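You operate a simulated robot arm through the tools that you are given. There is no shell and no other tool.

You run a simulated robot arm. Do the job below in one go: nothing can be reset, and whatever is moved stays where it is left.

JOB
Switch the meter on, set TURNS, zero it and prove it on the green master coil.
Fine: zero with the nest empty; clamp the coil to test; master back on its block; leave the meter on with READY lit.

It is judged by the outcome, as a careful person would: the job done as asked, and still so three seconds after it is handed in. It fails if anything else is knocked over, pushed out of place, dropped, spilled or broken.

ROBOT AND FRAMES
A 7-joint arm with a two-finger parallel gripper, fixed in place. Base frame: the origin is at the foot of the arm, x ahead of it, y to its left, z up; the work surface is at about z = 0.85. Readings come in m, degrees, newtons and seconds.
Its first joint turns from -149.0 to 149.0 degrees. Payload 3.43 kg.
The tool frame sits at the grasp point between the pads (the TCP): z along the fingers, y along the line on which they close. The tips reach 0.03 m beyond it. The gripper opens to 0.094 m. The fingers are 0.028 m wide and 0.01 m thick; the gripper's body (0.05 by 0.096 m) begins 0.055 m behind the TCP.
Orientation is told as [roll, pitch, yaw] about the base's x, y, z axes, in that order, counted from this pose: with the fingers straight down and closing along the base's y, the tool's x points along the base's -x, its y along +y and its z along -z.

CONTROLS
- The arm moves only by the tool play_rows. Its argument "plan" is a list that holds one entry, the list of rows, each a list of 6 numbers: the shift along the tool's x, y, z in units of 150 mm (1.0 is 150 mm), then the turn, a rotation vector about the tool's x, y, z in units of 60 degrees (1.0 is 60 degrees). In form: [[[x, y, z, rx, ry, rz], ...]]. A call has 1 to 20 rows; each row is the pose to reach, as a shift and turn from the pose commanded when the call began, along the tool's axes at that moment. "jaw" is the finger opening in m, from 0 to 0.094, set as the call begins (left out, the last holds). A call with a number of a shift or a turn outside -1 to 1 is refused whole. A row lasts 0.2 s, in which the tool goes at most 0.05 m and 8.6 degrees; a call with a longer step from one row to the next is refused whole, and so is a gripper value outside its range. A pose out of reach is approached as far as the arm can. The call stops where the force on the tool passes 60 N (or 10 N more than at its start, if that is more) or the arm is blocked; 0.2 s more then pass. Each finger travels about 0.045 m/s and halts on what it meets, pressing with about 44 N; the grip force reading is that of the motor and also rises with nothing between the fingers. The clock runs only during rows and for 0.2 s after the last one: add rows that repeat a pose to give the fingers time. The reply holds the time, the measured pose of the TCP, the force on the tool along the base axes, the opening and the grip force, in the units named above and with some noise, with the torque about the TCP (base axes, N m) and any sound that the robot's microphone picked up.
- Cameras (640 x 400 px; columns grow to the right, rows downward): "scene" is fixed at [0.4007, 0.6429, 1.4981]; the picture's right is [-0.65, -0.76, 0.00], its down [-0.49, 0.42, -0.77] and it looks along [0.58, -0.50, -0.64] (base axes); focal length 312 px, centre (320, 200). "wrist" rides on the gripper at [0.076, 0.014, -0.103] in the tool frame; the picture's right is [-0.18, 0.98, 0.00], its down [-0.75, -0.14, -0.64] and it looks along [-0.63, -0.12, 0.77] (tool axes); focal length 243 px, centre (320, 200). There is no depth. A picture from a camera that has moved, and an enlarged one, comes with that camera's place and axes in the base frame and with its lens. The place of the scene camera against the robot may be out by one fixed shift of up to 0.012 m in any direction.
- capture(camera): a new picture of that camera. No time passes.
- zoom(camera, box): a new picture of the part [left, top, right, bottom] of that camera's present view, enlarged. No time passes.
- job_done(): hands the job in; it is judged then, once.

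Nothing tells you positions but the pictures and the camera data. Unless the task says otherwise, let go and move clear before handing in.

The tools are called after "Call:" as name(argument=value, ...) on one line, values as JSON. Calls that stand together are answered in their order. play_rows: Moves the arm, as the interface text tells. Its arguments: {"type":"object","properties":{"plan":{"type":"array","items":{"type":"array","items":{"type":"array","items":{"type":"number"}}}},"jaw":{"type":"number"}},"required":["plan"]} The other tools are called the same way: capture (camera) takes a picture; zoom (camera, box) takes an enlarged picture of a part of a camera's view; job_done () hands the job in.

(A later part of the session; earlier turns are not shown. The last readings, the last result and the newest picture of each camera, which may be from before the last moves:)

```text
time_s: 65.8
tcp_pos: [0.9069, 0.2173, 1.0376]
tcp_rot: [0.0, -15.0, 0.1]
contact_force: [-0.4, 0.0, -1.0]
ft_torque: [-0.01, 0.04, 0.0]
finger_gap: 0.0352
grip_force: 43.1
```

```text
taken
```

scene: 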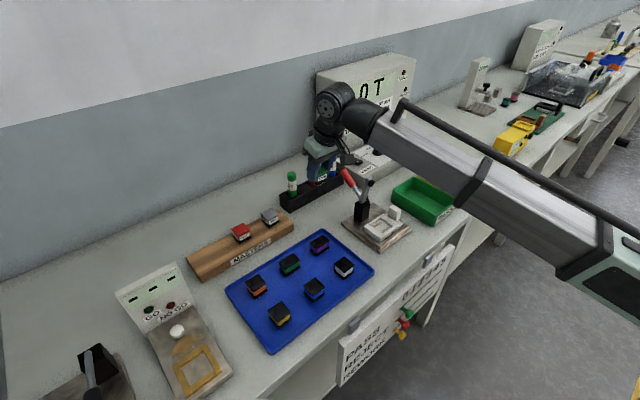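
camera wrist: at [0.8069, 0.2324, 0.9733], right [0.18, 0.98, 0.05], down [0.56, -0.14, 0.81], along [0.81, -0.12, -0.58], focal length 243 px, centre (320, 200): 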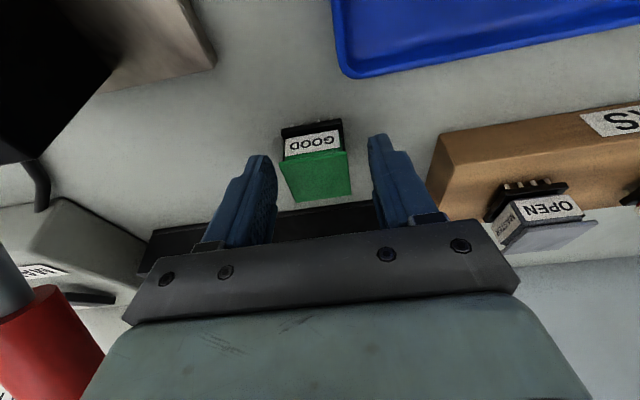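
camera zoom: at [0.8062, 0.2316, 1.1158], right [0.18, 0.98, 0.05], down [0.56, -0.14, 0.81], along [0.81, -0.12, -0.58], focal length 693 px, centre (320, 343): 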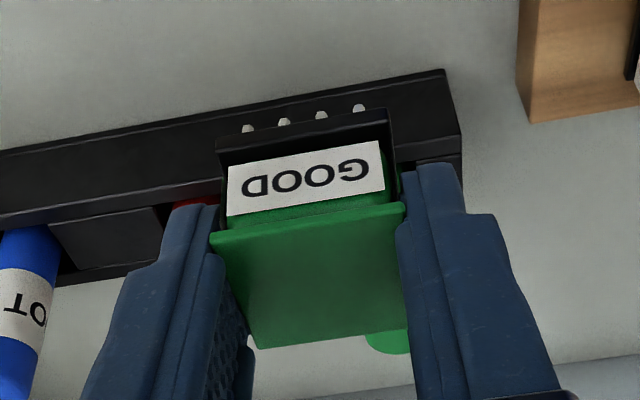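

The coil is level in the grip, with its pins 44 mm below the TCP. I'll carry it back around the clamp to hover over the pocket.

Call:
play_rows(plan=[[[0.16, 0, -0.043, 0, 0, 0], [0.32, 0, -0.086, 0, 0, 0], [0.48, 0, -0.129, 0, 0, 0], [0.64, 0, -0.172, 0, 0, 0], [0.8, 0, -0.215, 0, 0, 0], [0.966, 0, -0.259, 0, 0, 0], [0.966, 0, -0.259, 0, 0, 0]]])

Call:
play_rows(plan=[[[0.02, -0.16, 0, 0, 0, 0], [0.045, -0.32, -0.012, 0, 0, 0], [0.045, -0.48, -0.012, 0, 0, 0], [0.045, -0.653, -0.012, 0, 0, 0], [0.085, -0.653, 0.14, 0, 0, 0], [0.125, -0.653, 0.28, 0, 0, 0], [0.153, -0.653, 0.391, 0, 0, 0], [0.153, -0.653, 0.391, 0, 0, 0]]])

Call:
capture(camera="wrist")

Call:
zoom(camera="wrist", box=[220, 40, 420, 180])

Call:
zoom(camera="scene", box=[340, 160, 430, 250])

```text
time_s: 67.4
tcp_pos: [0.7565, 0.2165, 1.0372]
tcp_rot: [0.0, -15.0, 0.1]
contact_force: [-0.2, -0.6, -0.9]
ft_torque: [0.03, -0.02, -0.01]
finger_gap: 0.0346
grip_force: 44.3
```

```text
time_s: 69.2
tcp_pos: [0.7513, 0.1195, 0.9746]
tcp_rot: [0.0, -15.0, 0.2]
contact_force: [0.5, 0.3, -0.8]
ft_torque: [0.02, 0.01, 0.0]
finger_gap: 0.0347
grip_force: 43.9
```

```text
taken
camera wrist: at [0.6498, 0.1339, 1.0527], right [0.18, 0.98, 0.05], down [0.56, -0.14, 0.82], along [0.81, -0.12, -0.58], focal length 243 px, centre (320, 200)
```

wrist: 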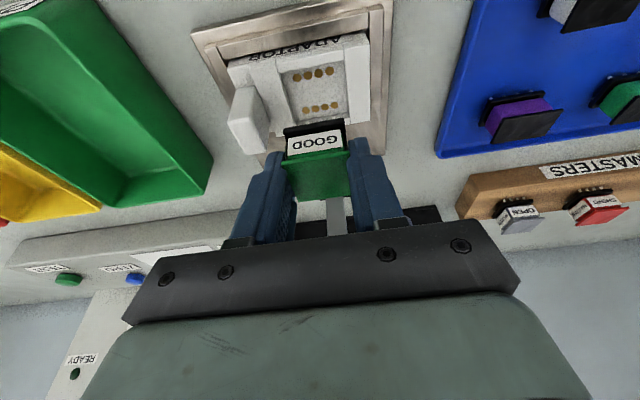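

```text
2.86 times, centred on (320, 110) of wrist
camera zoom: at [0.6498, 0.1339, 1.0527], right [0.18, 0.98, 0.05], down [0.56, -0.14, 0.82], along [0.81, -0.12, -0.58], focal length 693 px, centre (320, 457)
```

zoom: 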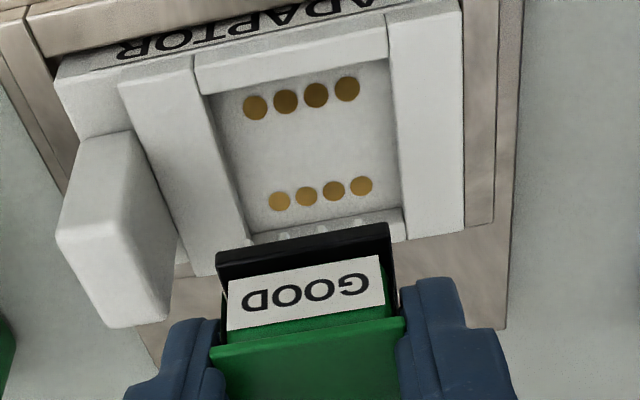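

```text
4.44 times, centred on (385, 205) of scene
camera zoom: at [0.4007, 0.6429, 1.4981], right [-0.65, -0.76, 0.0], down [-0.49, 0.42, -0.77], along [0.58, -0.5, -0.64], focal length 1387 px, centre (31, 178)
```

zoom: 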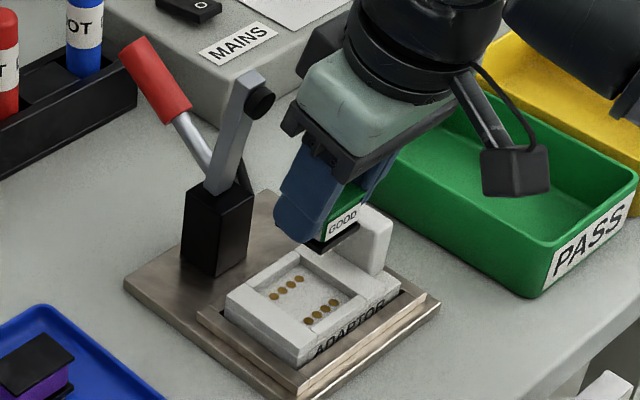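

The pins and contacts now agree to about 1 mm. I'll lower to just above the rim and check once more.

Call:
play_rows(plan=[[[0.01, 0.008, 0.055, 0, 0, 0], [0.025, 0.008, 0.11, 0, 0, 0], [0.04, 0.008, 0.165, 0, 0, 0], [0.056, 0.008, 0.223, 0, 0, 0], [0.056, 0.008, 0.223, 0, 0, 0]]])

Call:
zoom(camera="wrist", box=[220, 40, 420, 180])

Call:
zoom(camera="scene", box=[350, 190, 410, 240])

```text
time_s: 70.4
tcp_pos: [0.7503, 0.122, 0.9409]
tcp_rot: [-0.1, -15.0, 0.1]
contact_force: [-0.1, 0.2, -0.8]
ft_torque: [0.01, -0.01, 0.01]
finger_gap: 0.0349
grip_force: 44.1
```

```text
2.86 times, centred on (320, 110) of wrist
camera zoom: at [0.6502, 0.1365, 1.0188], right [0.18, 0.98, 0.05], down [0.56, -0.14, 0.81], along [0.81, -0.12, -0.58], focal length 693 px, centre (320, 457)
```

zoom: 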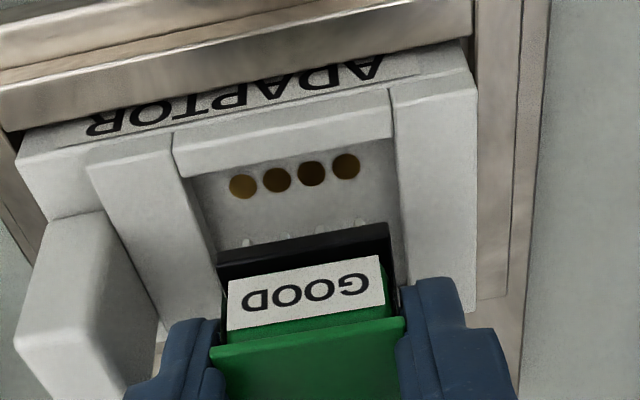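

```text
8.00 times, centred on (380, 215) of scene
camera zoom: at [0.4007, 0.6429, 1.4981], right [-0.65, -0.76, 0.0], down [-0.49, 0.42, -0.77], along [0.58, -0.5, -0.64], focal length 2496 px, centre (-160, 80)
```

zoom: 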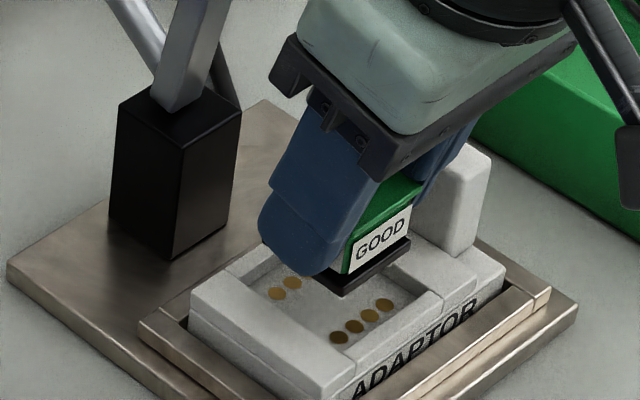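

Call:
play_rows(plan=[[[0.0, -0.009, 0.02, 0, 0, 0], [0.012, -0.009, 0.06, 0, 0, 0], [0.02, -0.009, 0.09, 0, 0, 0], [0.025, -0.009, 0.1127, 0, 0, 0], [0.025, -0.009, 0.1127, 0, 0, 0]]])

Call:
zoom(camera="wrist", box=[220, 40, 420, 180])

Call:
zoom(camera="scene", box=[350, 190, 410, 240])

```text
time_s: 71.6
tcp_pos: [0.751, 0.1187, 0.9223]
tcp_rot: [0.1, -15.0, 0.2]
contact_force: [0.1, 0.6, -1.1]
ft_torque: [-0.02, 0.01, 0.01]
finger_gap: 0.035
grip_force: 44.2
```

```text
2.86 times, centred on (320, 110) of wrist
camera zoom: at [0.6508, 0.1344, 1.0006], right [0.18, 0.98, 0.05], down [0.56, -0.14, 0.81], along [0.81, -0.12, -0.58], focal length 693 px, centre (320, 457)
```

zoom: 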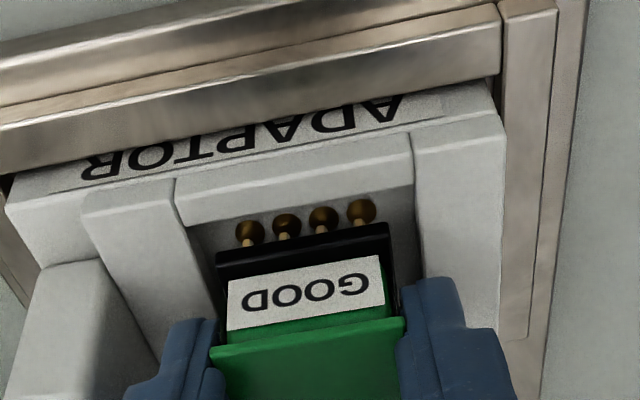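

```text
8.00 times, centred on (380, 215) of scene
camera zoom: at [0.4007, 0.6429, 1.4981], right [-0.65, -0.76, 0.0], down [-0.49, 0.42, -0.77], along [0.58, -0.5, -0.64], focal length 2496 px, centre (-160, 80)
```

zoom: 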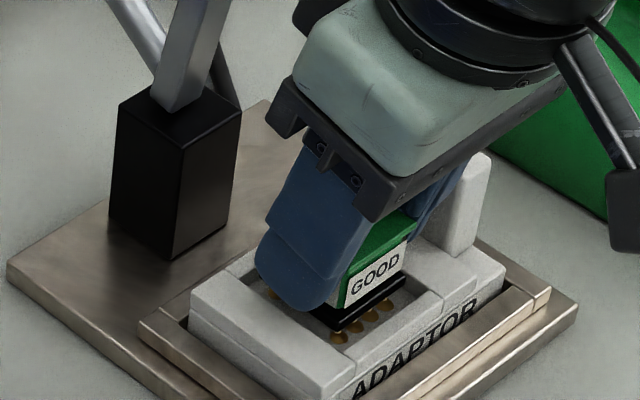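

The pins point right onto the gold contacts. I'll go down the last few millimetres.

Call:
play_rows(plan=[[[0.002, 0, 0.0064, 0, 0, 0], [0.0035, 0, 0.0129, 0, 0, 0], [0.0035, 0, 0.0129, 0, 0, 0]]])

Call:
zoom(camera="wrist", box=[220, 40, 420, 180])

```text
time_s: 72.4
tcp_pos: [0.7516, 0.1187, 0.9194]
tcp_rot: [0.1, -14.9, 0.1]
contact_force: [-1.5, -0.4, 6.7]
ft_torque: [-0.06, 0.05, 0.02]
finger_gap: 0.035
grip_force: 44.1
```

```text
2.86 times, centred on (320, 110) of wrist
camera zoom: at [0.6505, 0.1347, 0.9993], right [0.18, 0.98, 0.05], down [0.56, -0.14, 0.82], along [0.81, -0.12, -0.58], focal length 693 px, centre (320, 457)
```

zoom: 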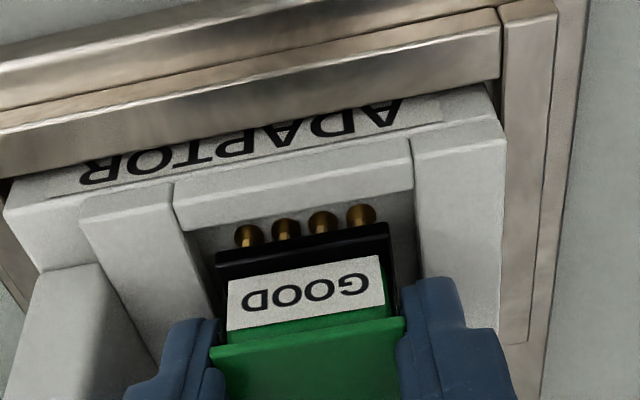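

The pins are seated on the contacts with a light 7 N touch. I'll release gently and rise straight up.

Call:
play_rows(plan=[[[0, 0, 0, 0, 0, 0], [0, 0, 0, 0, 0, 0], [0, 0, 0, 0, 0, 0]]], jaw=0.047)

Call:
play_rows(plan=[[[-0.0172, 0, -0.0644, 0, 0, 0], [-0.052, 0, -0.193, 0, 0, 0], [-0.1, 0, -0.37, 0, 0, 0], [-0.15, 0, -0.56, 0, 0, 0], [-0.19, 0, -0.7, 0, 0, 0], [-0.19, 0, -0.7, 0, 0, 0]]])

Call:
capture(camera="wrist")

Call:
zoom(camera="scene", box=[340, 150, 430, 250])

Call:
zoom(camera="wrist", box=[220, 20, 420, 160])

```text
time_s: 73.2
tcp_pos: [0.7516, 0.1202, 0.92]
tcp_rot: [0.1, -15.1, 0.2]
contact_force: [0.9, -0.9, 0.5]
ft_torque: [0.05, 0.02, 0.01]
finger_gap: 0.0469
grip_force: 0.1
```

```text
time_s: 74.6
tcp_pos: [0.751, 0.1199, 1.0274]
tcp_rot: [0.0, -14.9, 0.1]
contact_force: [0.2, -0.2, 0.9]
ft_torque: [-0.03, -0.01, -0.03]
finger_gap: 0.0469
grip_force: 0.0
```

```text
taken
camera wrist: at [0.6497, 0.1344, 1.1066], right [0.18, 0.98, 0.05], down [0.56, -0.14, 0.81], along [0.81, -0.12, -0.58], focal length 243 px, centre (320, 200)
```

wrist: 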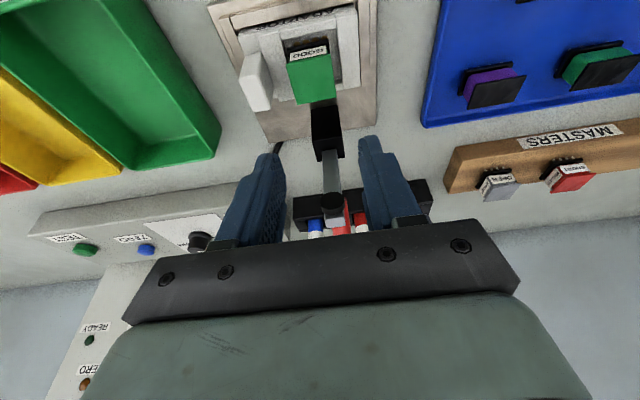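

```text
4.00 times, centred on (385, 200) of scene
camera zoom: at [0.4007, 0.6429, 1.4981], right [-0.65, -0.76, 0.0], down [-0.49, 0.42, -0.77], along [0.58, -0.5, -0.64], focal length 1248 px, centre (60, 200)
```

zoom: 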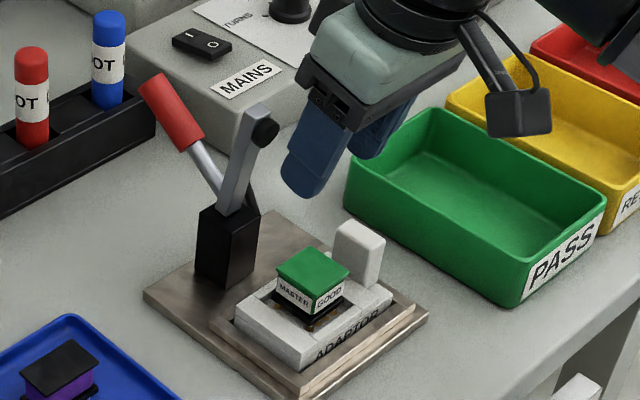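

```text
2.86 times, centred on (320, 90) of wrist
camera zoom: at [0.6497, 0.1344, 1.1066], right [0.18, 0.98, 0.05], down [0.56, -0.14, 0.81], along [0.81, -0.12, -0.58], focal length 693 px, centre (320, 514)
```

zoom: 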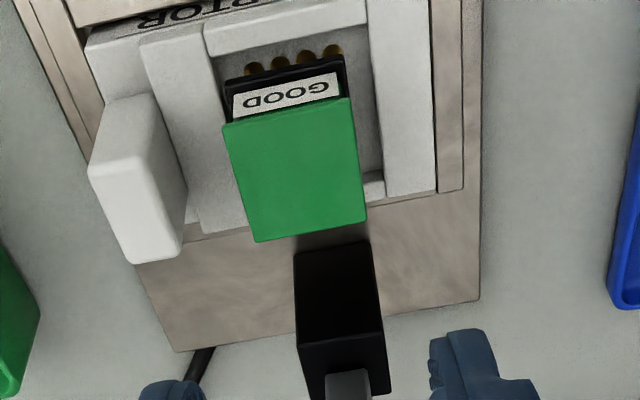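

The master is seated squarely on the contacts. The clamp pivots near (0.828, 0.12, 0.914), and its red handle leans back to about (0.914, 0.12, 0.985). I'll move over, straddling the clamp line, and line up on the handle.

Call:
play_rows(plan=[[[-0.043, 0, -0.16, 0, 0, 0], [-0.086, 0, -0.322, 0, 0, 0], [-0.28, 0, -0.27, 0, 0, 0], [-0.48, 0, -0.216, 0, -0.02, 0], [-0.68, 0, -0.163, 0, -0.04, 0], [-0.88, 0, -0.11, 0, -0.06, 0], [-0.987, 0, -0.08, 0, -0.083, 0], [-0.987, 0, -0.08, 0, -0.083, 0]]], jaw=0.056)

Call:
capture(camera="wrist")

Call:
zoom(camera="scene", box=[310, 130, 430, 230])

```text
time_s: 76.4
tcp_pos: [0.8911, 0.1196, 1.0802]
tcp_rot: [-0.1, -20.0, 0.1]
contact_force: [-0.3, 0.5, 0.2]
ft_torque: [0.0, 0.07, 0.0]
finger_gap: 0.056
grip_force: 0.0
```

```text
taken
camera wrist: at [0.7842, 0.1353, 1.1497], right [0.17, 0.98, 0.06], down [0.49, -0.14, 0.86], along [0.86, -0.12, -0.5], focal length 243 px, centre (320, 200)
```

wrist: 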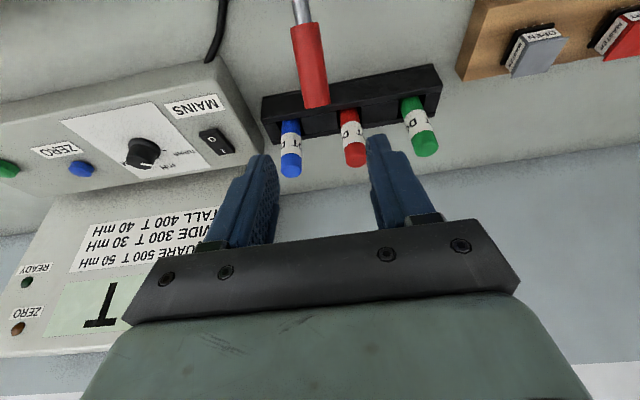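

```text
4.00 times, centred on (370, 180) of scene
camera zoom: at [0.4007, 0.6429, 1.4981], right [-0.65, -0.76, 0.0], down [-0.49, 0.42, -0.77], along [0.58, -0.5, -0.64], focal length 1248 px, centre (120, 280)
```

zoom: 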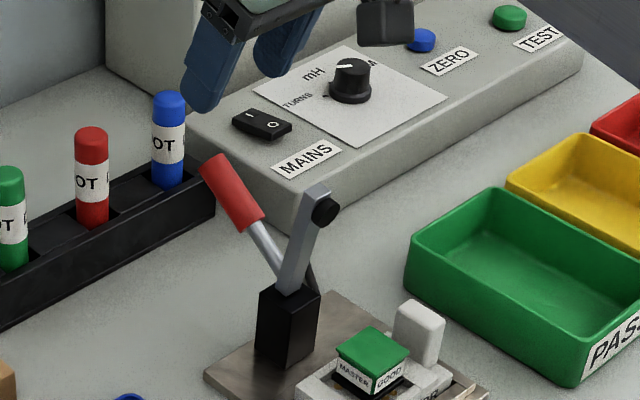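

Call:
play_rows(plan=[[[-0.02, 0.005, 0.1, 0, 0, 0], [0.02, 0.005, 0.22, 0, 0, 0], [0.06, 0.005, 0.34, 0, 0, 0], [0.105, 0.005, 0.46, 0, 0, 0], [0.15, 0.005, 0.58, 0, 0, 0], [0.193, 0.005, 0.7, 0, 0, 0], [0.193, 0.005, 0.7, 0, 0, 0]]])

Call:
capture(camera="wrist")

Call:
zoom(camera="scene", box=[310, 130, 430, 230])

```text
time_s: 78.0
tcp_pos: [0.9003, 0.1195, 0.9694]
tcp_rot: [0.0, -20.0, 0.1]
contact_force: [0.3, 0.5, 0.4]
ft_torque: [0.0, 0.03, -0.01]
finger_gap: 0.056
grip_force: 0.1
```

```text
taken
camera wrist: at [0.7937, 0.135, 1.0399], right [0.17, 0.98, 0.06], down [0.49, -0.14, 0.86], along [0.85, -0.12, -0.51], focal length 243 px, centre (320, 200)
```

wrist: 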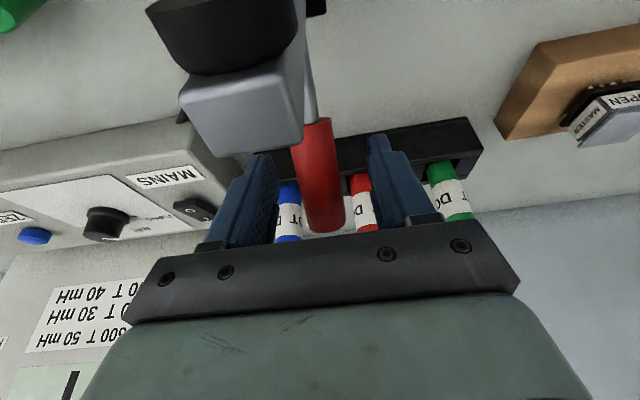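

```text
4.00 times, centred on (370, 180) of scene
camera zoom: at [0.4007, 0.6429, 1.4981], right [-0.65, -0.76, 0.0], down [-0.49, 0.42, -0.77], along [0.58, -0.5, -0.64], focal length 1248 px, centre (120, 280)
```

zoom: 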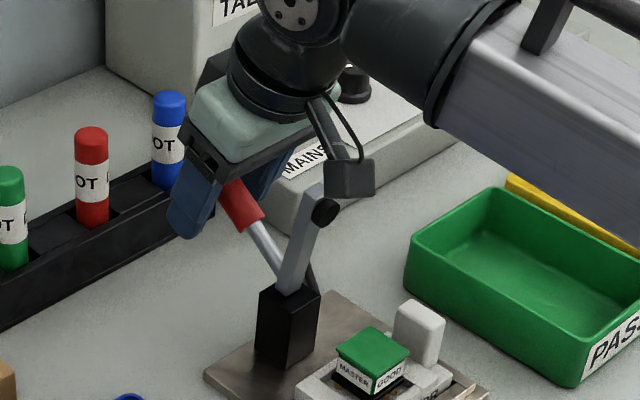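

Call:
play_rows(plan=[[[0, 0, 0, 0, 0, 0], [0, 0, 0, 0, 0, 0], [0, 0, 0, 0, 0, 0], [0, 0, 0, 0, 0, 0]]], jaw=0.008)

Call:
capture(camera="wrist")

```text
time_s: 79.0
tcp_pos: [0.8999, 0.1203, 0.9699]
tcp_rot: [0.0, -20.0, 0.0]
contact_force: [-0.4, 2.3, -0.8]
ft_torque: [0.03, -0.08, 0.02]
finger_gap: 0.0259
grip_force: 44.6
```

```text
taken
camera wrist: at [0.7938, 0.1352, 1.0401], right [0.17, 0.98, 0.06], down [0.49, -0.14, 0.86], along [0.85, -0.12, -0.51], focal length 243 px, centre (320, 200)
```

wrist: 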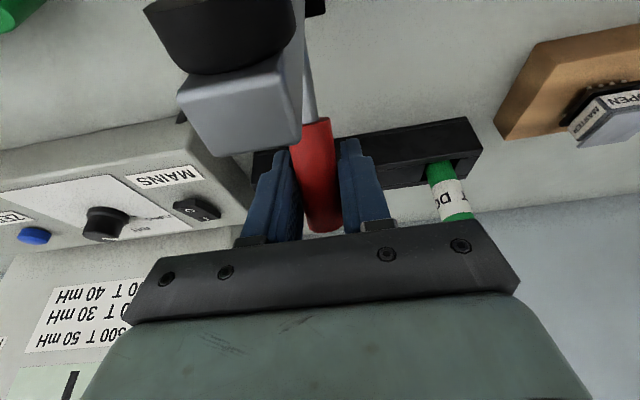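

The handle is gripped, about 26 mm across. I'll swing it along its arc about the pivot in stages, checking as I go.

Call:
play_rows(plan=[[[0.021, 0, -0.05, 0, 0, 0], [0.042, 0, -0.099, 0, 0, 0], [0.071, 0, -0.143, 0, 0, 0], [0.1, 0, -0.187, 0, 0, 0], [0.136, 0, -0.226, 0, 0, 0], [0.172, 0, -0.265, 0, 0, 0], [0.172, 0, -0.265, 0, 0, 0]]])

Call:
zoom(camera="scene", box=[310, 130, 430, 230])

Call:
capture(camera="wrist")

```text
time_s: 80.6
tcp_pos: [0.8631, 0.1198, 0.9986]
tcp_rot: [0.0, -20.1, 0.1]
contact_force: [15.8, 5.1, -8.6]
ft_torque: [0.16, -1.39, -0.02]
finger_gap: 0.0214
grip_force: 45.1
```

```text
4.00 times, centred on (370, 180) of scene
camera zoom: at [0.4007, 0.6429, 1.4981], right [-0.65, -0.76, 0.0], down [-0.49, 0.42, -0.77], along [0.58, -0.5, -0.64], focal length 1248 px, centre (120, 280)
```

zoom: 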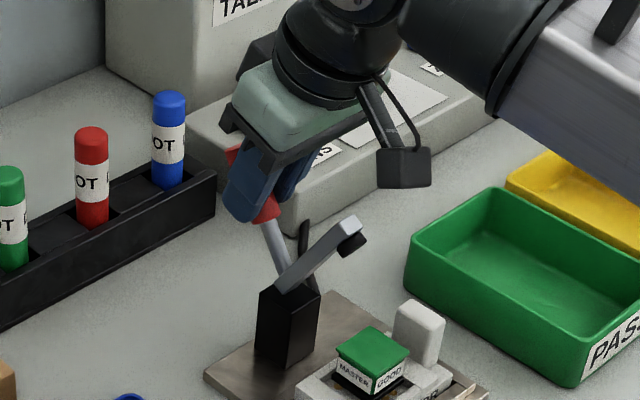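

```text
taken
camera wrist: at [0.7562, 0.1352, 1.068], right [0.17, 0.98, 0.06], down [0.49, -0.14, 0.86], along [0.86, -0.12, -0.5], focal length 243 px, centre (320, 200)
```

wrist: 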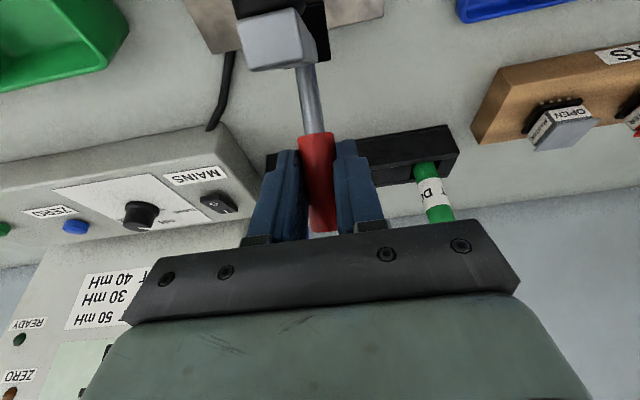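

Call:
play_rows(plan=[[[0.042, 0, -0.033, 0, 0, 0], [0.084, 0, -0.064, 0, 0, 0], [0.131, 0, -0.09, 0, 0, 0], [0.179, 0, -0.112, 0, 0, 0], [0.23, 0, -0.129, 0, 0, 0], [0.281, 0, -0.143, 0, 0, 0], [0.281, 0, -0.143, 0, 0, 0]]])

Call:
zoom(camera="scene", box=[310, 130, 430, 230])

Call:
capture(camera="wrist")

```text
time_s: 82.2
tcp_pos: [0.817, 0.1187, 1.0044]
tcp_rot: [0.2, -20.2, 0.1]
contact_force: [19.5, 3.6, 0.5]
ft_torque: [0.09, -1.5, 0.06]
finger_gap: 0.0214
grip_force: 45.1
```

```text
4.00 times, centred on (370, 180) of scene
camera zoom: at [0.4007, 0.6429, 1.4981], right [-0.65, -0.76, 0.0], down [-0.49, 0.42, -0.77], along [0.58, -0.5, -0.64], focal length 1248 px, centre (120, 280)
```

zoom: 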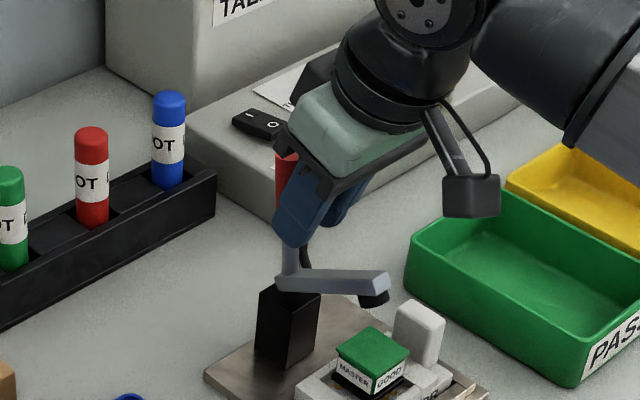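

```text
taken
camera wrist: at [0.7093, 0.1352, 1.0737], right [0.17, 0.98, 0.06], down [0.49, -0.14, 0.86], along [0.86, -0.12, -0.5], focal length 243 px, centre (320, 200)
```

wrist: 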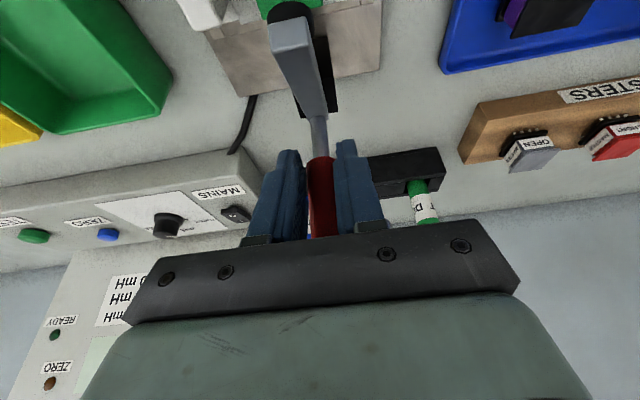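

Call:
play_rows(plan=[[[0.052, 0, -0.007, 0, 0, 0], [0.105, 0, -0.013, 0, 0, 0], [0.148, 0, -0.012, 0, 0, 0], [0.19, 0, -0.01, 0, 0, 0], [0.19, 0, -0.01, 0, 0, 0]]])

Call:
zoom(camera="scene", box=[310, 130, 430, 230])

Call:
capture(camera="wrist")

```text
time_s: 83.4
tcp_pos: [0.7882, 0.1193, 0.9978]
tcp_rot: [0.0, -19.9, 0.2]
contact_force: [1.1, 0.5, -0.4]
ft_torque: [-0.01, 0.0, 0.01]
finger_gap: 0.0081
grip_force: 0.2
```

```text
4.00 times, centred on (370, 180) of scene
camera zoom: at [0.4007, 0.6429, 1.4981], right [-0.65, -0.76, 0.0], down [-0.49, 0.42, -0.77], along [0.58, -0.5, -0.64], focal length 1248 px, centre (120, 280)
```

zoom: 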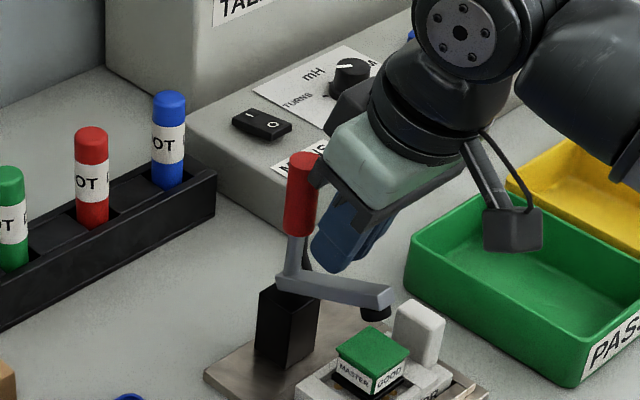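

```text
taken
camera wrist: at [0.6805, 0.1349, 1.0667], right [0.17, 0.98, 0.06], down [0.49, -0.14, 0.86], along [0.85, -0.12, -0.51], focal length 243 px, centre (320, 200)
```

wrist: 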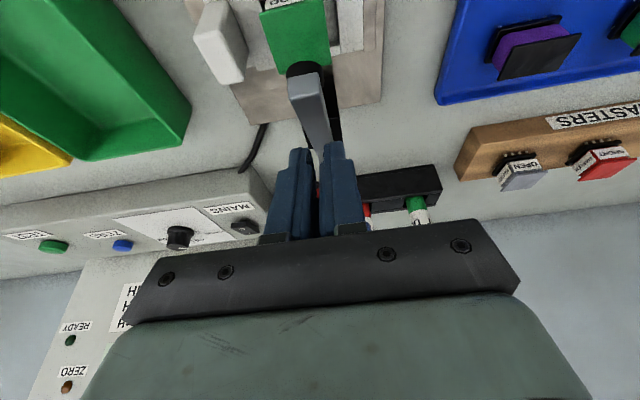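

The clamp arm is most of the way down, but the grip slid off the upright handle. I'll go over the top and push it the rest of the way from behind with closed fingers.

Call:
play_rows(plan=[[[0.03, 0, -0.1, 0, 0.04, 0], [0, 0, -0.22, 0, 0.08, 0], [-0.05, 0, -0.34, 0, 0.12, 0], [-0.171, 0, -0.48, 0, 0.16, 0], [-0.3, 0, -0.48, 0, 0.2, 0], [-0.45, 0, -0.42, 0, 0.24, 0], [-0.6, 0, -0.36, 0, 0.28, 0], [-0.72, 0, -0.31, 0, 0.333, 0], [-0.72, 0, -0.31, 0, 0.333, 0]]], jaw=0.0)

Call:
zoom(camera="scene", box=[310, 130, 430, 230])

Call:
capture(camera="wrist")

```text
time_s: 85.4
tcp_pos: [0.8734, 0.1207, 1.0773]
tcp_rot: [0.0, 0.1, 0.2]
contact_force: [0.3, 0.2, 0.5]
ft_torque: [0.0, 0.01, 0.02]
finger_gap: 0.0002
grip_force: 33.0
```

```text
4.00 times, centred on (370, 180) of scene
camera zoom: at [0.4007, 0.6429, 1.4981], right [-0.65, -0.76, 0.0], down [-0.49, 0.42, -0.77], along [0.58, -0.5, -0.64], focal length 1248 px, centre (120, 280)
```

zoom: 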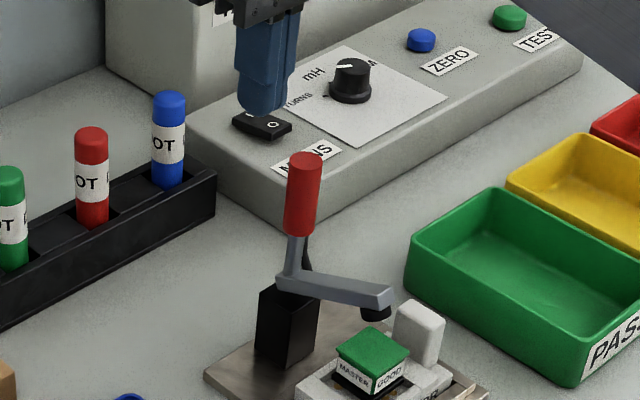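

```text
taken
camera wrist: at [0.7966, 0.1358, 1.1795], right [0.18, 0.98, 0.0], down [0.75, -0.14, 0.64], along [0.63, -0.12, -0.77], focal length 243 px, centre (320, 200)
```

wrist: 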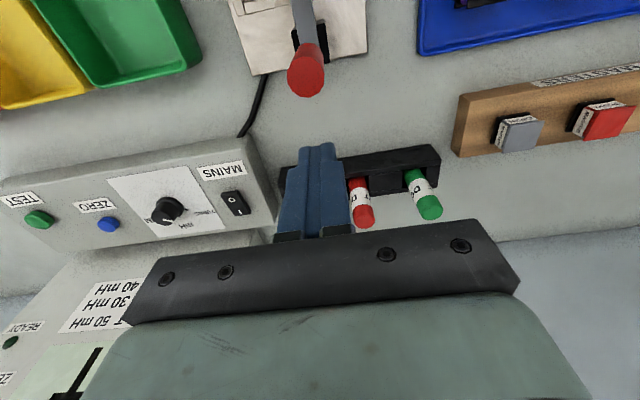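

Call:
play_rows(plan=[[[0, 0, 0.14, 0, 0, 0], [0, 0, 0.28, 0, 0, 0], [0, 0, 0.413, 0, 0, 0], [0.06, 0, 0.413, 0, 0, 0], [0.12, 0, 0.413, 0, 0, 0], [0.16, 0, 0.413, 0, 0, 0], [0.19, 0, 0.413, 0, 0, 0], [0.22, 0, 0.413, 0, 0, 0], [0.22, 0, 0.413, 0, 0, 0]]])

Call:
zoom(camera="scene", box=[310, 130, 430, 230])

```text
time_s: 87.4
tcp_pos: [0.8406, 0.12, 1.0154]
tcp_rot: [-0.1, 0.1, 0.2]
contact_force: [-0.5, -0.7, 0.0]
ft_torque: [0.0, 0.01, 0.02]
finger_gap: 0.0001
grip_force: 33.2
```

```text
4.00 times, centred on (370, 180) of scene
camera zoom: at [0.4007, 0.6429, 1.4981], right [-0.65, -0.76, 0.0], down [-0.49, 0.42, -0.77], along [0.58, -0.5, -0.64], focal length 1248 px, centre (120, 280)
```

zoom: 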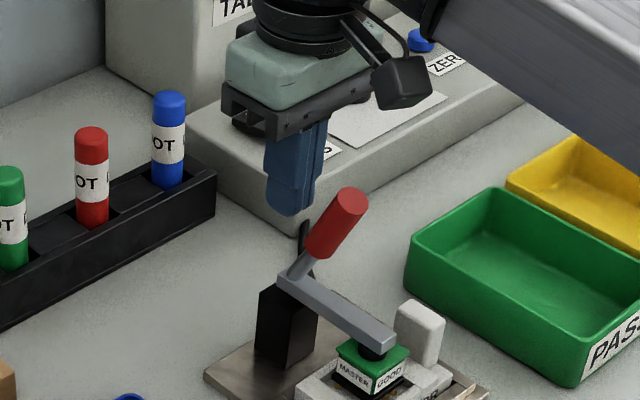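

The clamp has gone over centre, and its foot is now pressing on the coil. Let me confirm and look at the meter.

Call:
capture(camera="scene")

Call:
zoom(camera="scene", box=[340, 170, 430, 250])

Call:
zoom(camera="scene", box=[310, 50, 450, 140])

```text
taken
```

scene: 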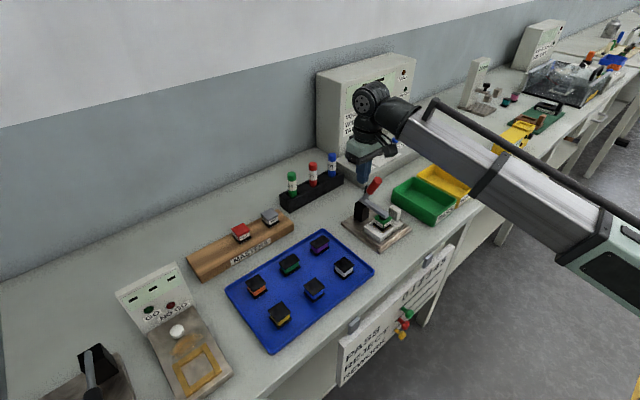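

```text
5.00 times, centred on (385, 210) of scene
camera zoom: at [0.4007, 0.6429, 1.4981], right [-0.65, -0.76, 0.0], down [-0.49, 0.42, -0.77], along [0.58, -0.5, -0.64], focal length 1560 px, centre (-5, 150)
```

zoom: 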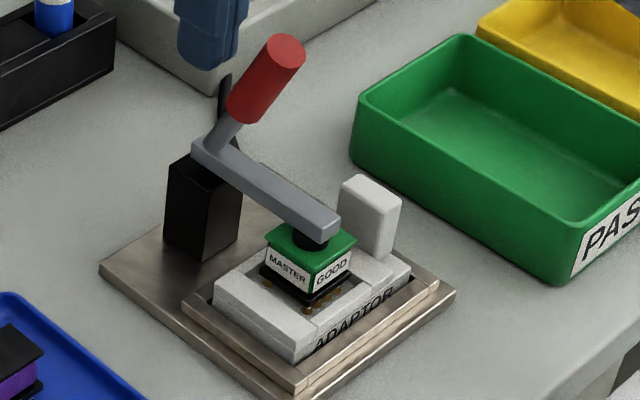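

```text
4.44 times, centred on (380, 95) of scene
camera zoom: at [0.4007, 0.6429, 1.4981], right [-0.65, -0.76, 0.0], down [-0.49, 0.42, -0.77], along [0.58, -0.5, -0.64], focal length 1387 px, centre (53, 667)
```

zoom: 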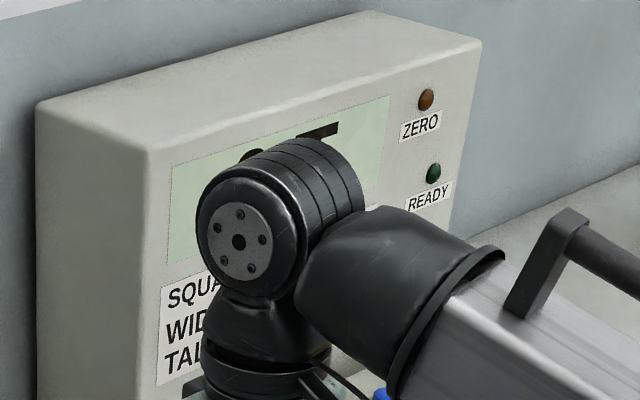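

The clamp is closed on the master. Now to the TEST button.

Call:
play_rows(plan=[[[-0.05, 0, -0.15, 0, 0, 0], [-0.1, 0, -0.3, 0, 0, 0], [-0.1, -0.05, -0.467, 0, 0, 0], [-0.1, -0.25, -0.467, 0, 0, 0], [-0.1, -0.45, -0.467, 0, 0, 0], [-0.1, -0.65, -0.467, 0, 0, 0], [-0.1, -0.85, -0.467, 0, 0, 0], [-0.1, -1.0, -0.467, 0, 0, 0], [-0.1, -1.0, -0.467, 0, 0, 0]]])

Call:
play_rows(plan=[[[-0.05, -0.2, 0, 0, 0, 0.06], [-0.1, -0.4, 0, 0, 0, 0.12], [-0.15, -0.6, 0, 0, 0, 0.18], [-0.2, -0.8, 0, 0, 0, 0.24], [-0.233, -1.0, 0, 0, 0, 0.3], [-0.233, -1.0, 0, 0, 0, 0.3]]])

```text
time_s: 89.4
tcp_pos: [0.8559, -0.0284, 1.0848]
tcp_rot: [0.0, 0.0, 0.1]
contact_force: [0.6, 0.3, -0.1]
ft_torque: [-0.02, -0.01, 0.01]
finger_gap: 0.0
grip_force: 33.1
```

```text
time_s: 90.8
tcp_pos: [0.8914, -0.1794, 1.0844]
tcp_rot: [0.0, 0.0, -18.0]
contact_force: [0.5, 0.1, 0.5]
ft_torque: [0.01, -0.02, 0.0]
finger_gap: 0.0
grip_force: 33.1
```

Call:
play_rows(plan=[[[-0.14, -0.14, 0, 0, -0.05, 0], [-0.28, -0.29, 0, 0, -0.1, 0], [-0.42, -0.43, 0.05, 0, -0.15, 0], [-0.56, -0.58, 0.15, 0, -0.2, 0], [-0.7, -0.72, 0.3, 0, -0.25, 0], [-0.822, -0.847, 0.43, 0, -0.3, 0], [-0.822, -0.847, 0.567, 0, -0.3, 0], [-0.822, -0.847, 0.567, 0, -0.3, 0]]])

Call:
capture(camera="wrist")

Call:
zoom(camera="scene", box=[310, 50, 450, 190])

```text
time_s: 92.6
tcp_pos: [0.9681, -0.3408, 1.001]
tcp_rot: [0.0, -18.1, -17.9]
contact_force: [0.4, 0.2, 0.7]
ft_torque: [0.03, -0.03, -0.01]
finger_gap: 0.0001
grip_force: 32.8
```

```text
taken
camera wrist: at [0.8728, -0.2931, 1.074], right [0.47, 0.88, 0.06], down [0.45, -0.29, 0.84], along [0.76, -0.37, -0.53], focal length 243 px, centre (320, 200)
```

wrist: 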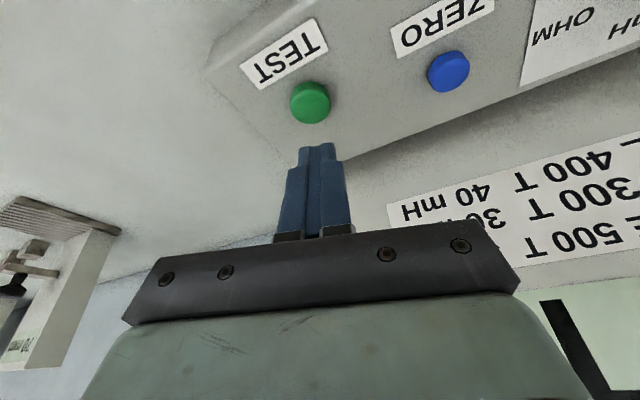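

```text
2.86 times, centred on (380, 120) of scene
camera zoom: at [0.4007, 0.6429, 1.4981], right [-0.65, -0.76, 0.0], down [-0.49, 0.42, -0.77], along [0.58, -0.5, -0.64], focal length 892 px, centre (149, 429)
```

zoom: 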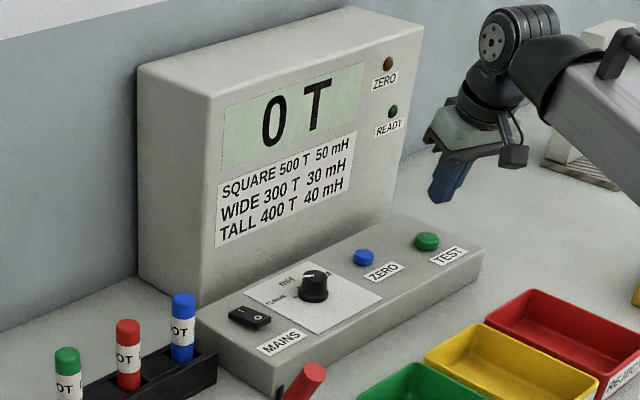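

Call:
play_rows(plan=[[[0.035, 0, 0.108, 0, 0, 0], [0.07, 0, 0.215, 0, 0, 0], [0.103, 0, 0.317, 0, 0, 0], [0.1195, 0, 0.368, 0, 0, 0], [0.1277, 0, 0.393, 0, 0, 0], [0.134, 0, 0.412, 0, 0, 0], [0.14, 0, 0.431, 0, 0, 0], [0.14, 0, 0.431, 0, 0, 0]]])

Call:
zoom(camera="scene", box=[310, 50, 450, 190])

```text
time_s: 94.4
tcp_pos: [0.9694, -0.3389, 0.9346]
tcp_rot: [-0.1, -18.2, -18.0]
contact_force: [-2.7, 0.4, 31.7]
ft_torque: [-0.07, 0.1, -0.03]
finger_gap: 0.0
grip_force: 32.5
heard: click
```

```text
2.86 times, centred on (380, 120) of scene
camera zoom: at [0.4007, 0.6429, 1.4981], right [-0.65, -0.76, 0.0], down [-0.49, 0.42, -0.77], along [0.58, -0.5, -0.64], focal length 892 px, centre (149, 429)
```

zoom: 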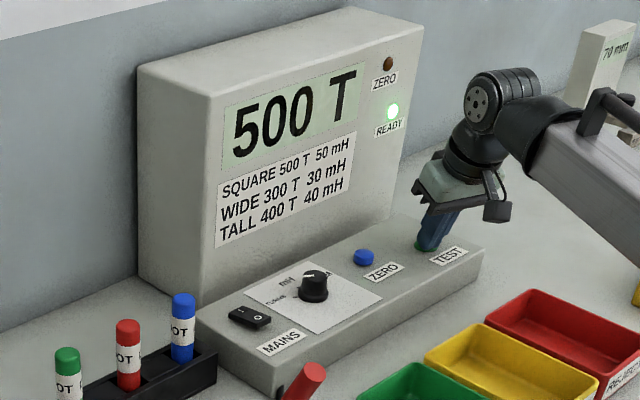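

It reads **500 T** with READY lit, so the meter is proven. Next I'll retract, open the clamp and return the master.

Call:
play_rows(plan=[[[-0.04, 0, -0.12, 0, 0, 0], [-0.08, 0, -0.25, 0, 0, 0], [-0.124, 0, -0.38, 0, 0, 0], [-0.02, 0.12, -0.48, 0, 0.05, 0], [0.1, 0.27, -0.58, 0, 0.1, 0], [0.22, 0.42, -0.68, 0, 0.15, 0], [0.34, 0.57, -0.78, 0, 0.2, 0], [0.46, 0.72, -0.87, 0, 0.25, 0], [0.555, 0.847, -0.951, 0, 0.3, 0], [0.555, 0.847, -0.951, 0, 0.3, 0]]])

Call:
zoom(camera="scene", box=[310, 50, 450, 190])

```text
time_s: 96.6
tcp_pos: [0.8902, -0.1803, 1.0437]
tcp_rot: [0.0, 0.1, -18.0]
contact_force: [-0.8, -0.2, 0.3]
ft_torque: [0.01, -0.02, 0.0]
finger_gap: 0.0
grip_force: 33.5
```

```text
2.86 times, centred on (380, 120) of scene
camera zoom: at [0.4007, 0.6429, 1.4981], right [-0.65, -0.76, 0.0], down [-0.49, 0.42, -0.77], along [0.58, -0.5, -0.64], focal length 892 px, centre (149, 429)
```

zoom: 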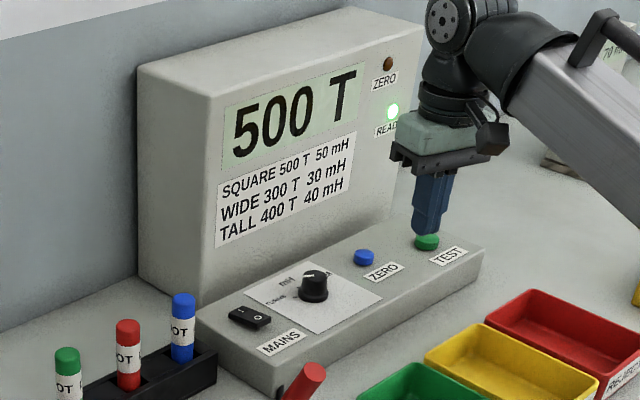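

Call:
play_rows(plan=[[[0.12, 0.08, 0, 0, 0, -0.05], [0.24, 0.16, 0, 0, 0, -0.1], [0.36, 0.235, 0, 0, 0, -0.15], [0.48, 0.313, 0, 0, 0, -0.2], [0.6, 0.39, 0, 0, 0, -0.25], [0.713, 0.469, 0, 0, 0, -0.3], [0.713, 0.469, 0, 0, 0, -0.3]]])

Call:
play_rows(plan=[[[0.1, 0.2, 0, 0, 0, 0], [0.2, 0.4, 0, 0, 0, 0], [0.3, 0.6, 0, 0, 0, 0], [0.4, 0.8, 0, 0, 0, 0], [0.5, 1.0, 0, 0, 0, 0], [0.5, 1.0, 0, 0, 0, 0]]])

Call:
capture(camera="wrist")

Call:
zoom(camera="scene", box=[320, 140, 440, 240])

```text
time_s: 98.2
tcp_pos: [0.8115, -0.0801, 1.0425]
tcp_rot: [0.1, -0.1, 0.1]
contact_force: [-0.3, 0.0, -0.1]
ft_torque: [-0.01, -0.02, 0.0]
finger_gap: 0.0
grip_force: 32.7
```

```text
time_s: 99.6
tcp_pos: [0.7354, 0.0696, 1.0416]
tcp_rot: [0.0, 0.0, 0.2]
contact_force: [0.3, 0.5, 0.1]
ft_torque: [-0.01, -0.02, 0.01]
finger_gap: 0.0
grip_force: 33.2
```

```text
taken
camera wrist: at [0.6584, 0.086, 1.1447], right [0.18, 0.98, 0.0], down [0.75, -0.14, 0.64], along [0.63, -0.12, -0.77], focal length 243 px, centre (320, 200)
```

wrist: 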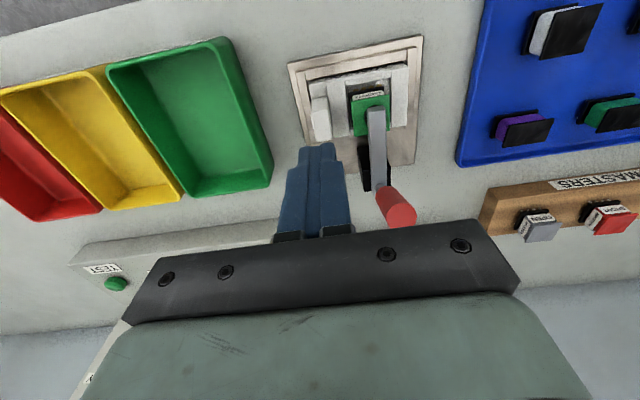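

```text
4.00 times, centred on (380, 190) of scene
camera zoom: at [0.4007, 0.6429, 1.4981], right [-0.65, -0.76, 0.0], down [-0.49, 0.42, -0.77], along [0.58, -0.5, -0.64], focal length 1248 px, centre (80, 240)
```

zoom: 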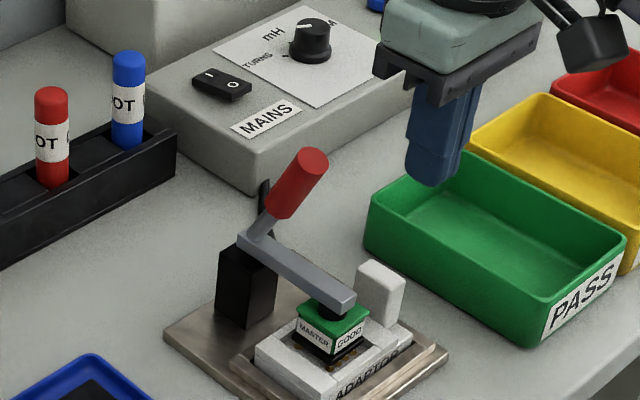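

Call:
play_rows(plan=[[[0, 0.17, 0, 0, 0, 0], [0, 0.336, 0, 0, 0, 0], [0, 0.336, 0.11, 0, 0, 0], [0, 0.336, 0.21, 0, 0, 0], [-0.06, 0.336, 0.21, 0, 0, 0], [-0.12, 0.336, 0.21, 0, 0, 0], [-0.16, 0.336, 0.21, 0, 0, 0], [-0.2, 0.336, 0.21, 0, 0, 0], [-0.24, 0.336, 0.21, 0, 0, 0], [-0.28, 0.336, 0.21, 0, 0, 0], [-0.28, 0.336, 0.21, 0, 0, 0]]])

Call:
zoom(camera="scene", box=[320, 140, 440, 240])

```text
time_s: 102.0
tcp_pos: [0.7783, 0.1203, 1.0106]
tcp_rot: [0.0, 0.0, 0.0]
contact_force: [-0.1, -1.3, -0.5]
ft_torque: [-0.03, -0.02, 0.0]
finger_gap: 0.0001
grip_force: 32.7
```

```text
4.00 times, centred on (380, 190) of scene
camera zoom: at [0.4007, 0.6429, 1.4981], right [-0.65, -0.76, 0.0], down [-0.49, 0.42, -0.77], along [0.58, -0.5, -0.64], focal length 1248 px, centre (80, 240)
```

zoom: 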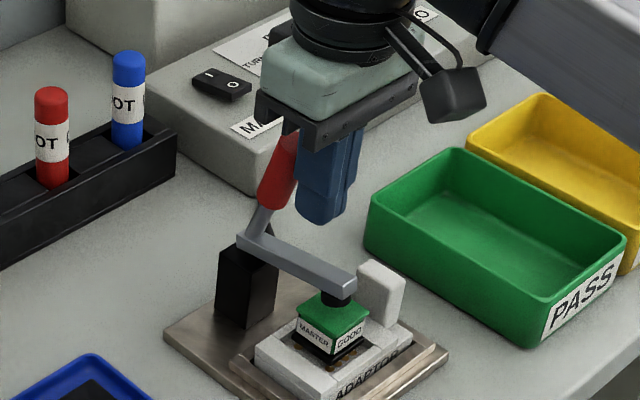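

Call:
play_rows(plan=[[[-0.05, 0, 0, 0, 0, 0], [-0.1, 0, 0, 0, 0, 0], [-0.16, 0, 0, 0, 0, 0], [-0.22, 0, 0.02, 0, 0, 0], [-0.28, 0, 0.04, 0, 0, 0], [-0.34, 0, 0.06, 0, 0, 0], [-0.4, 0, 0.08, 0, 0, 0], [-0.46, 0, 0.1, 0, 0, 0], [-0.46, 0, 0.1, 0, 0, 0]]])

Call:
zoom(camera="scene", box=[320, 140, 440, 240])

```text
time_s: 104.0
tcp_pos: [0.8478, 0.1206, 0.9951]
tcp_rot: [0.0, 0.0, 0.1]
contact_force: [-0.4, -0.2, -1.2]
ft_torque: [-0.02, -0.02, 0.02]
finger_gap: 0.0002
grip_force: 33.0
```

```text
4.00 times, centred on (380, 190) of scene
camera zoom: at [0.4007, 0.6429, 1.4981], right [-0.65, -0.76, 0.0], down [-0.49, 0.42, -0.77], along [0.58, -0.5, -0.64], focal length 1248 px, centre (80, 240)
```

zoom: 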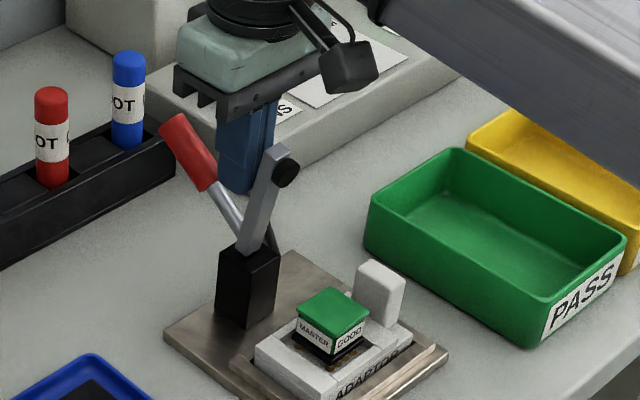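

The clamp is fully open and the coil is still seated. I'll rise, move back over the coil and tilt to 30° so I can regrip it for the return.

Call:
play_rows(plan=[[[0, 0, -0.15, 0, 0, 0], [0, 0, -0.3, 0, 0, 0], [0, 0, -0.47, 0, 0, 0], [0.1, 0, -0.5, 0, -0.07, 0], [0.22, 0, -0.5, 0, -0.14, 0], [0.34, 0, -0.5, 0, -0.21, 0], [0.46, 0, -0.5, 0, -0.28, 0], [0.57, -0.004, -0.45, 0, -0.36, 0], [0.68, -0.008, -0.4, 0, -0.43, 0], [0.75, -0.008, -0.33, 0, -0.5, 0], [0.75, -0.008, -0.33, 0, -0.5, 0]]])

Call:
capture(camera="wrist")

Call:
zoom(camera="scene", box=[320, 140, 440, 240])

```text
time_s: 106.4
tcp_pos: [0.7358, 0.1172, 1.0445]
tcp_rot: [0.0, -30.1, 0.2]
contact_force: [-0.1, -0.2, 0.1]
ft_torque: [0.0, 0.0, 0.01]
finger_gap: 0.0001
grip_force: 33.1
```

```text
taken
camera wrist: at [0.6175, 0.1337, 1.0942], right [0.16, 0.98, 0.09], down [0.33, -0.14, 0.93], along [0.93, -0.12, -0.35], focal length 243 px, centre (320, 200)
```

wrist: 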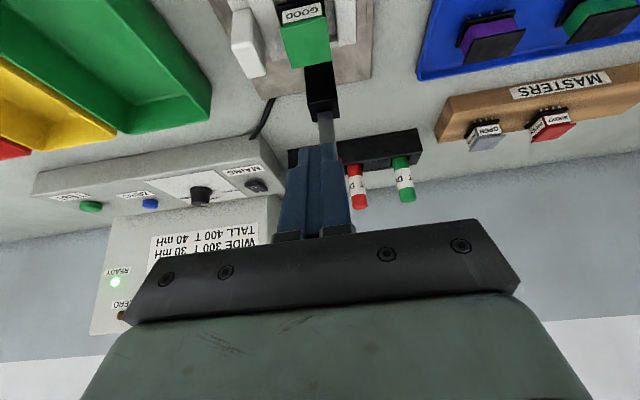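

```text
4.00 times, centred on (380, 190) of scene
camera zoom: at [0.4007, 0.6429, 1.4981], right [-0.65, -0.76, 0.0], down [-0.49, 0.42, -0.77], along [0.58, -0.5, -0.64], focal length 1248 px, centre (80, 240)
```

zoom: 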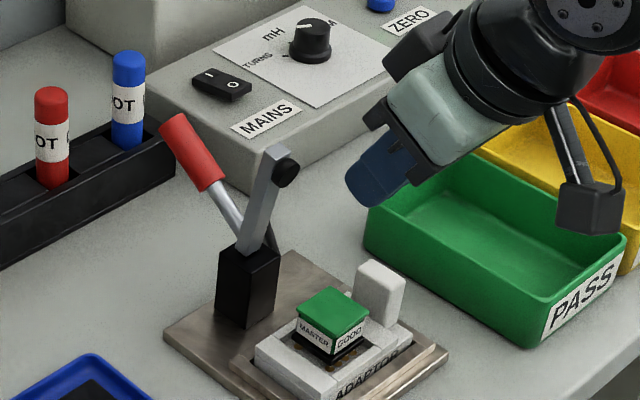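

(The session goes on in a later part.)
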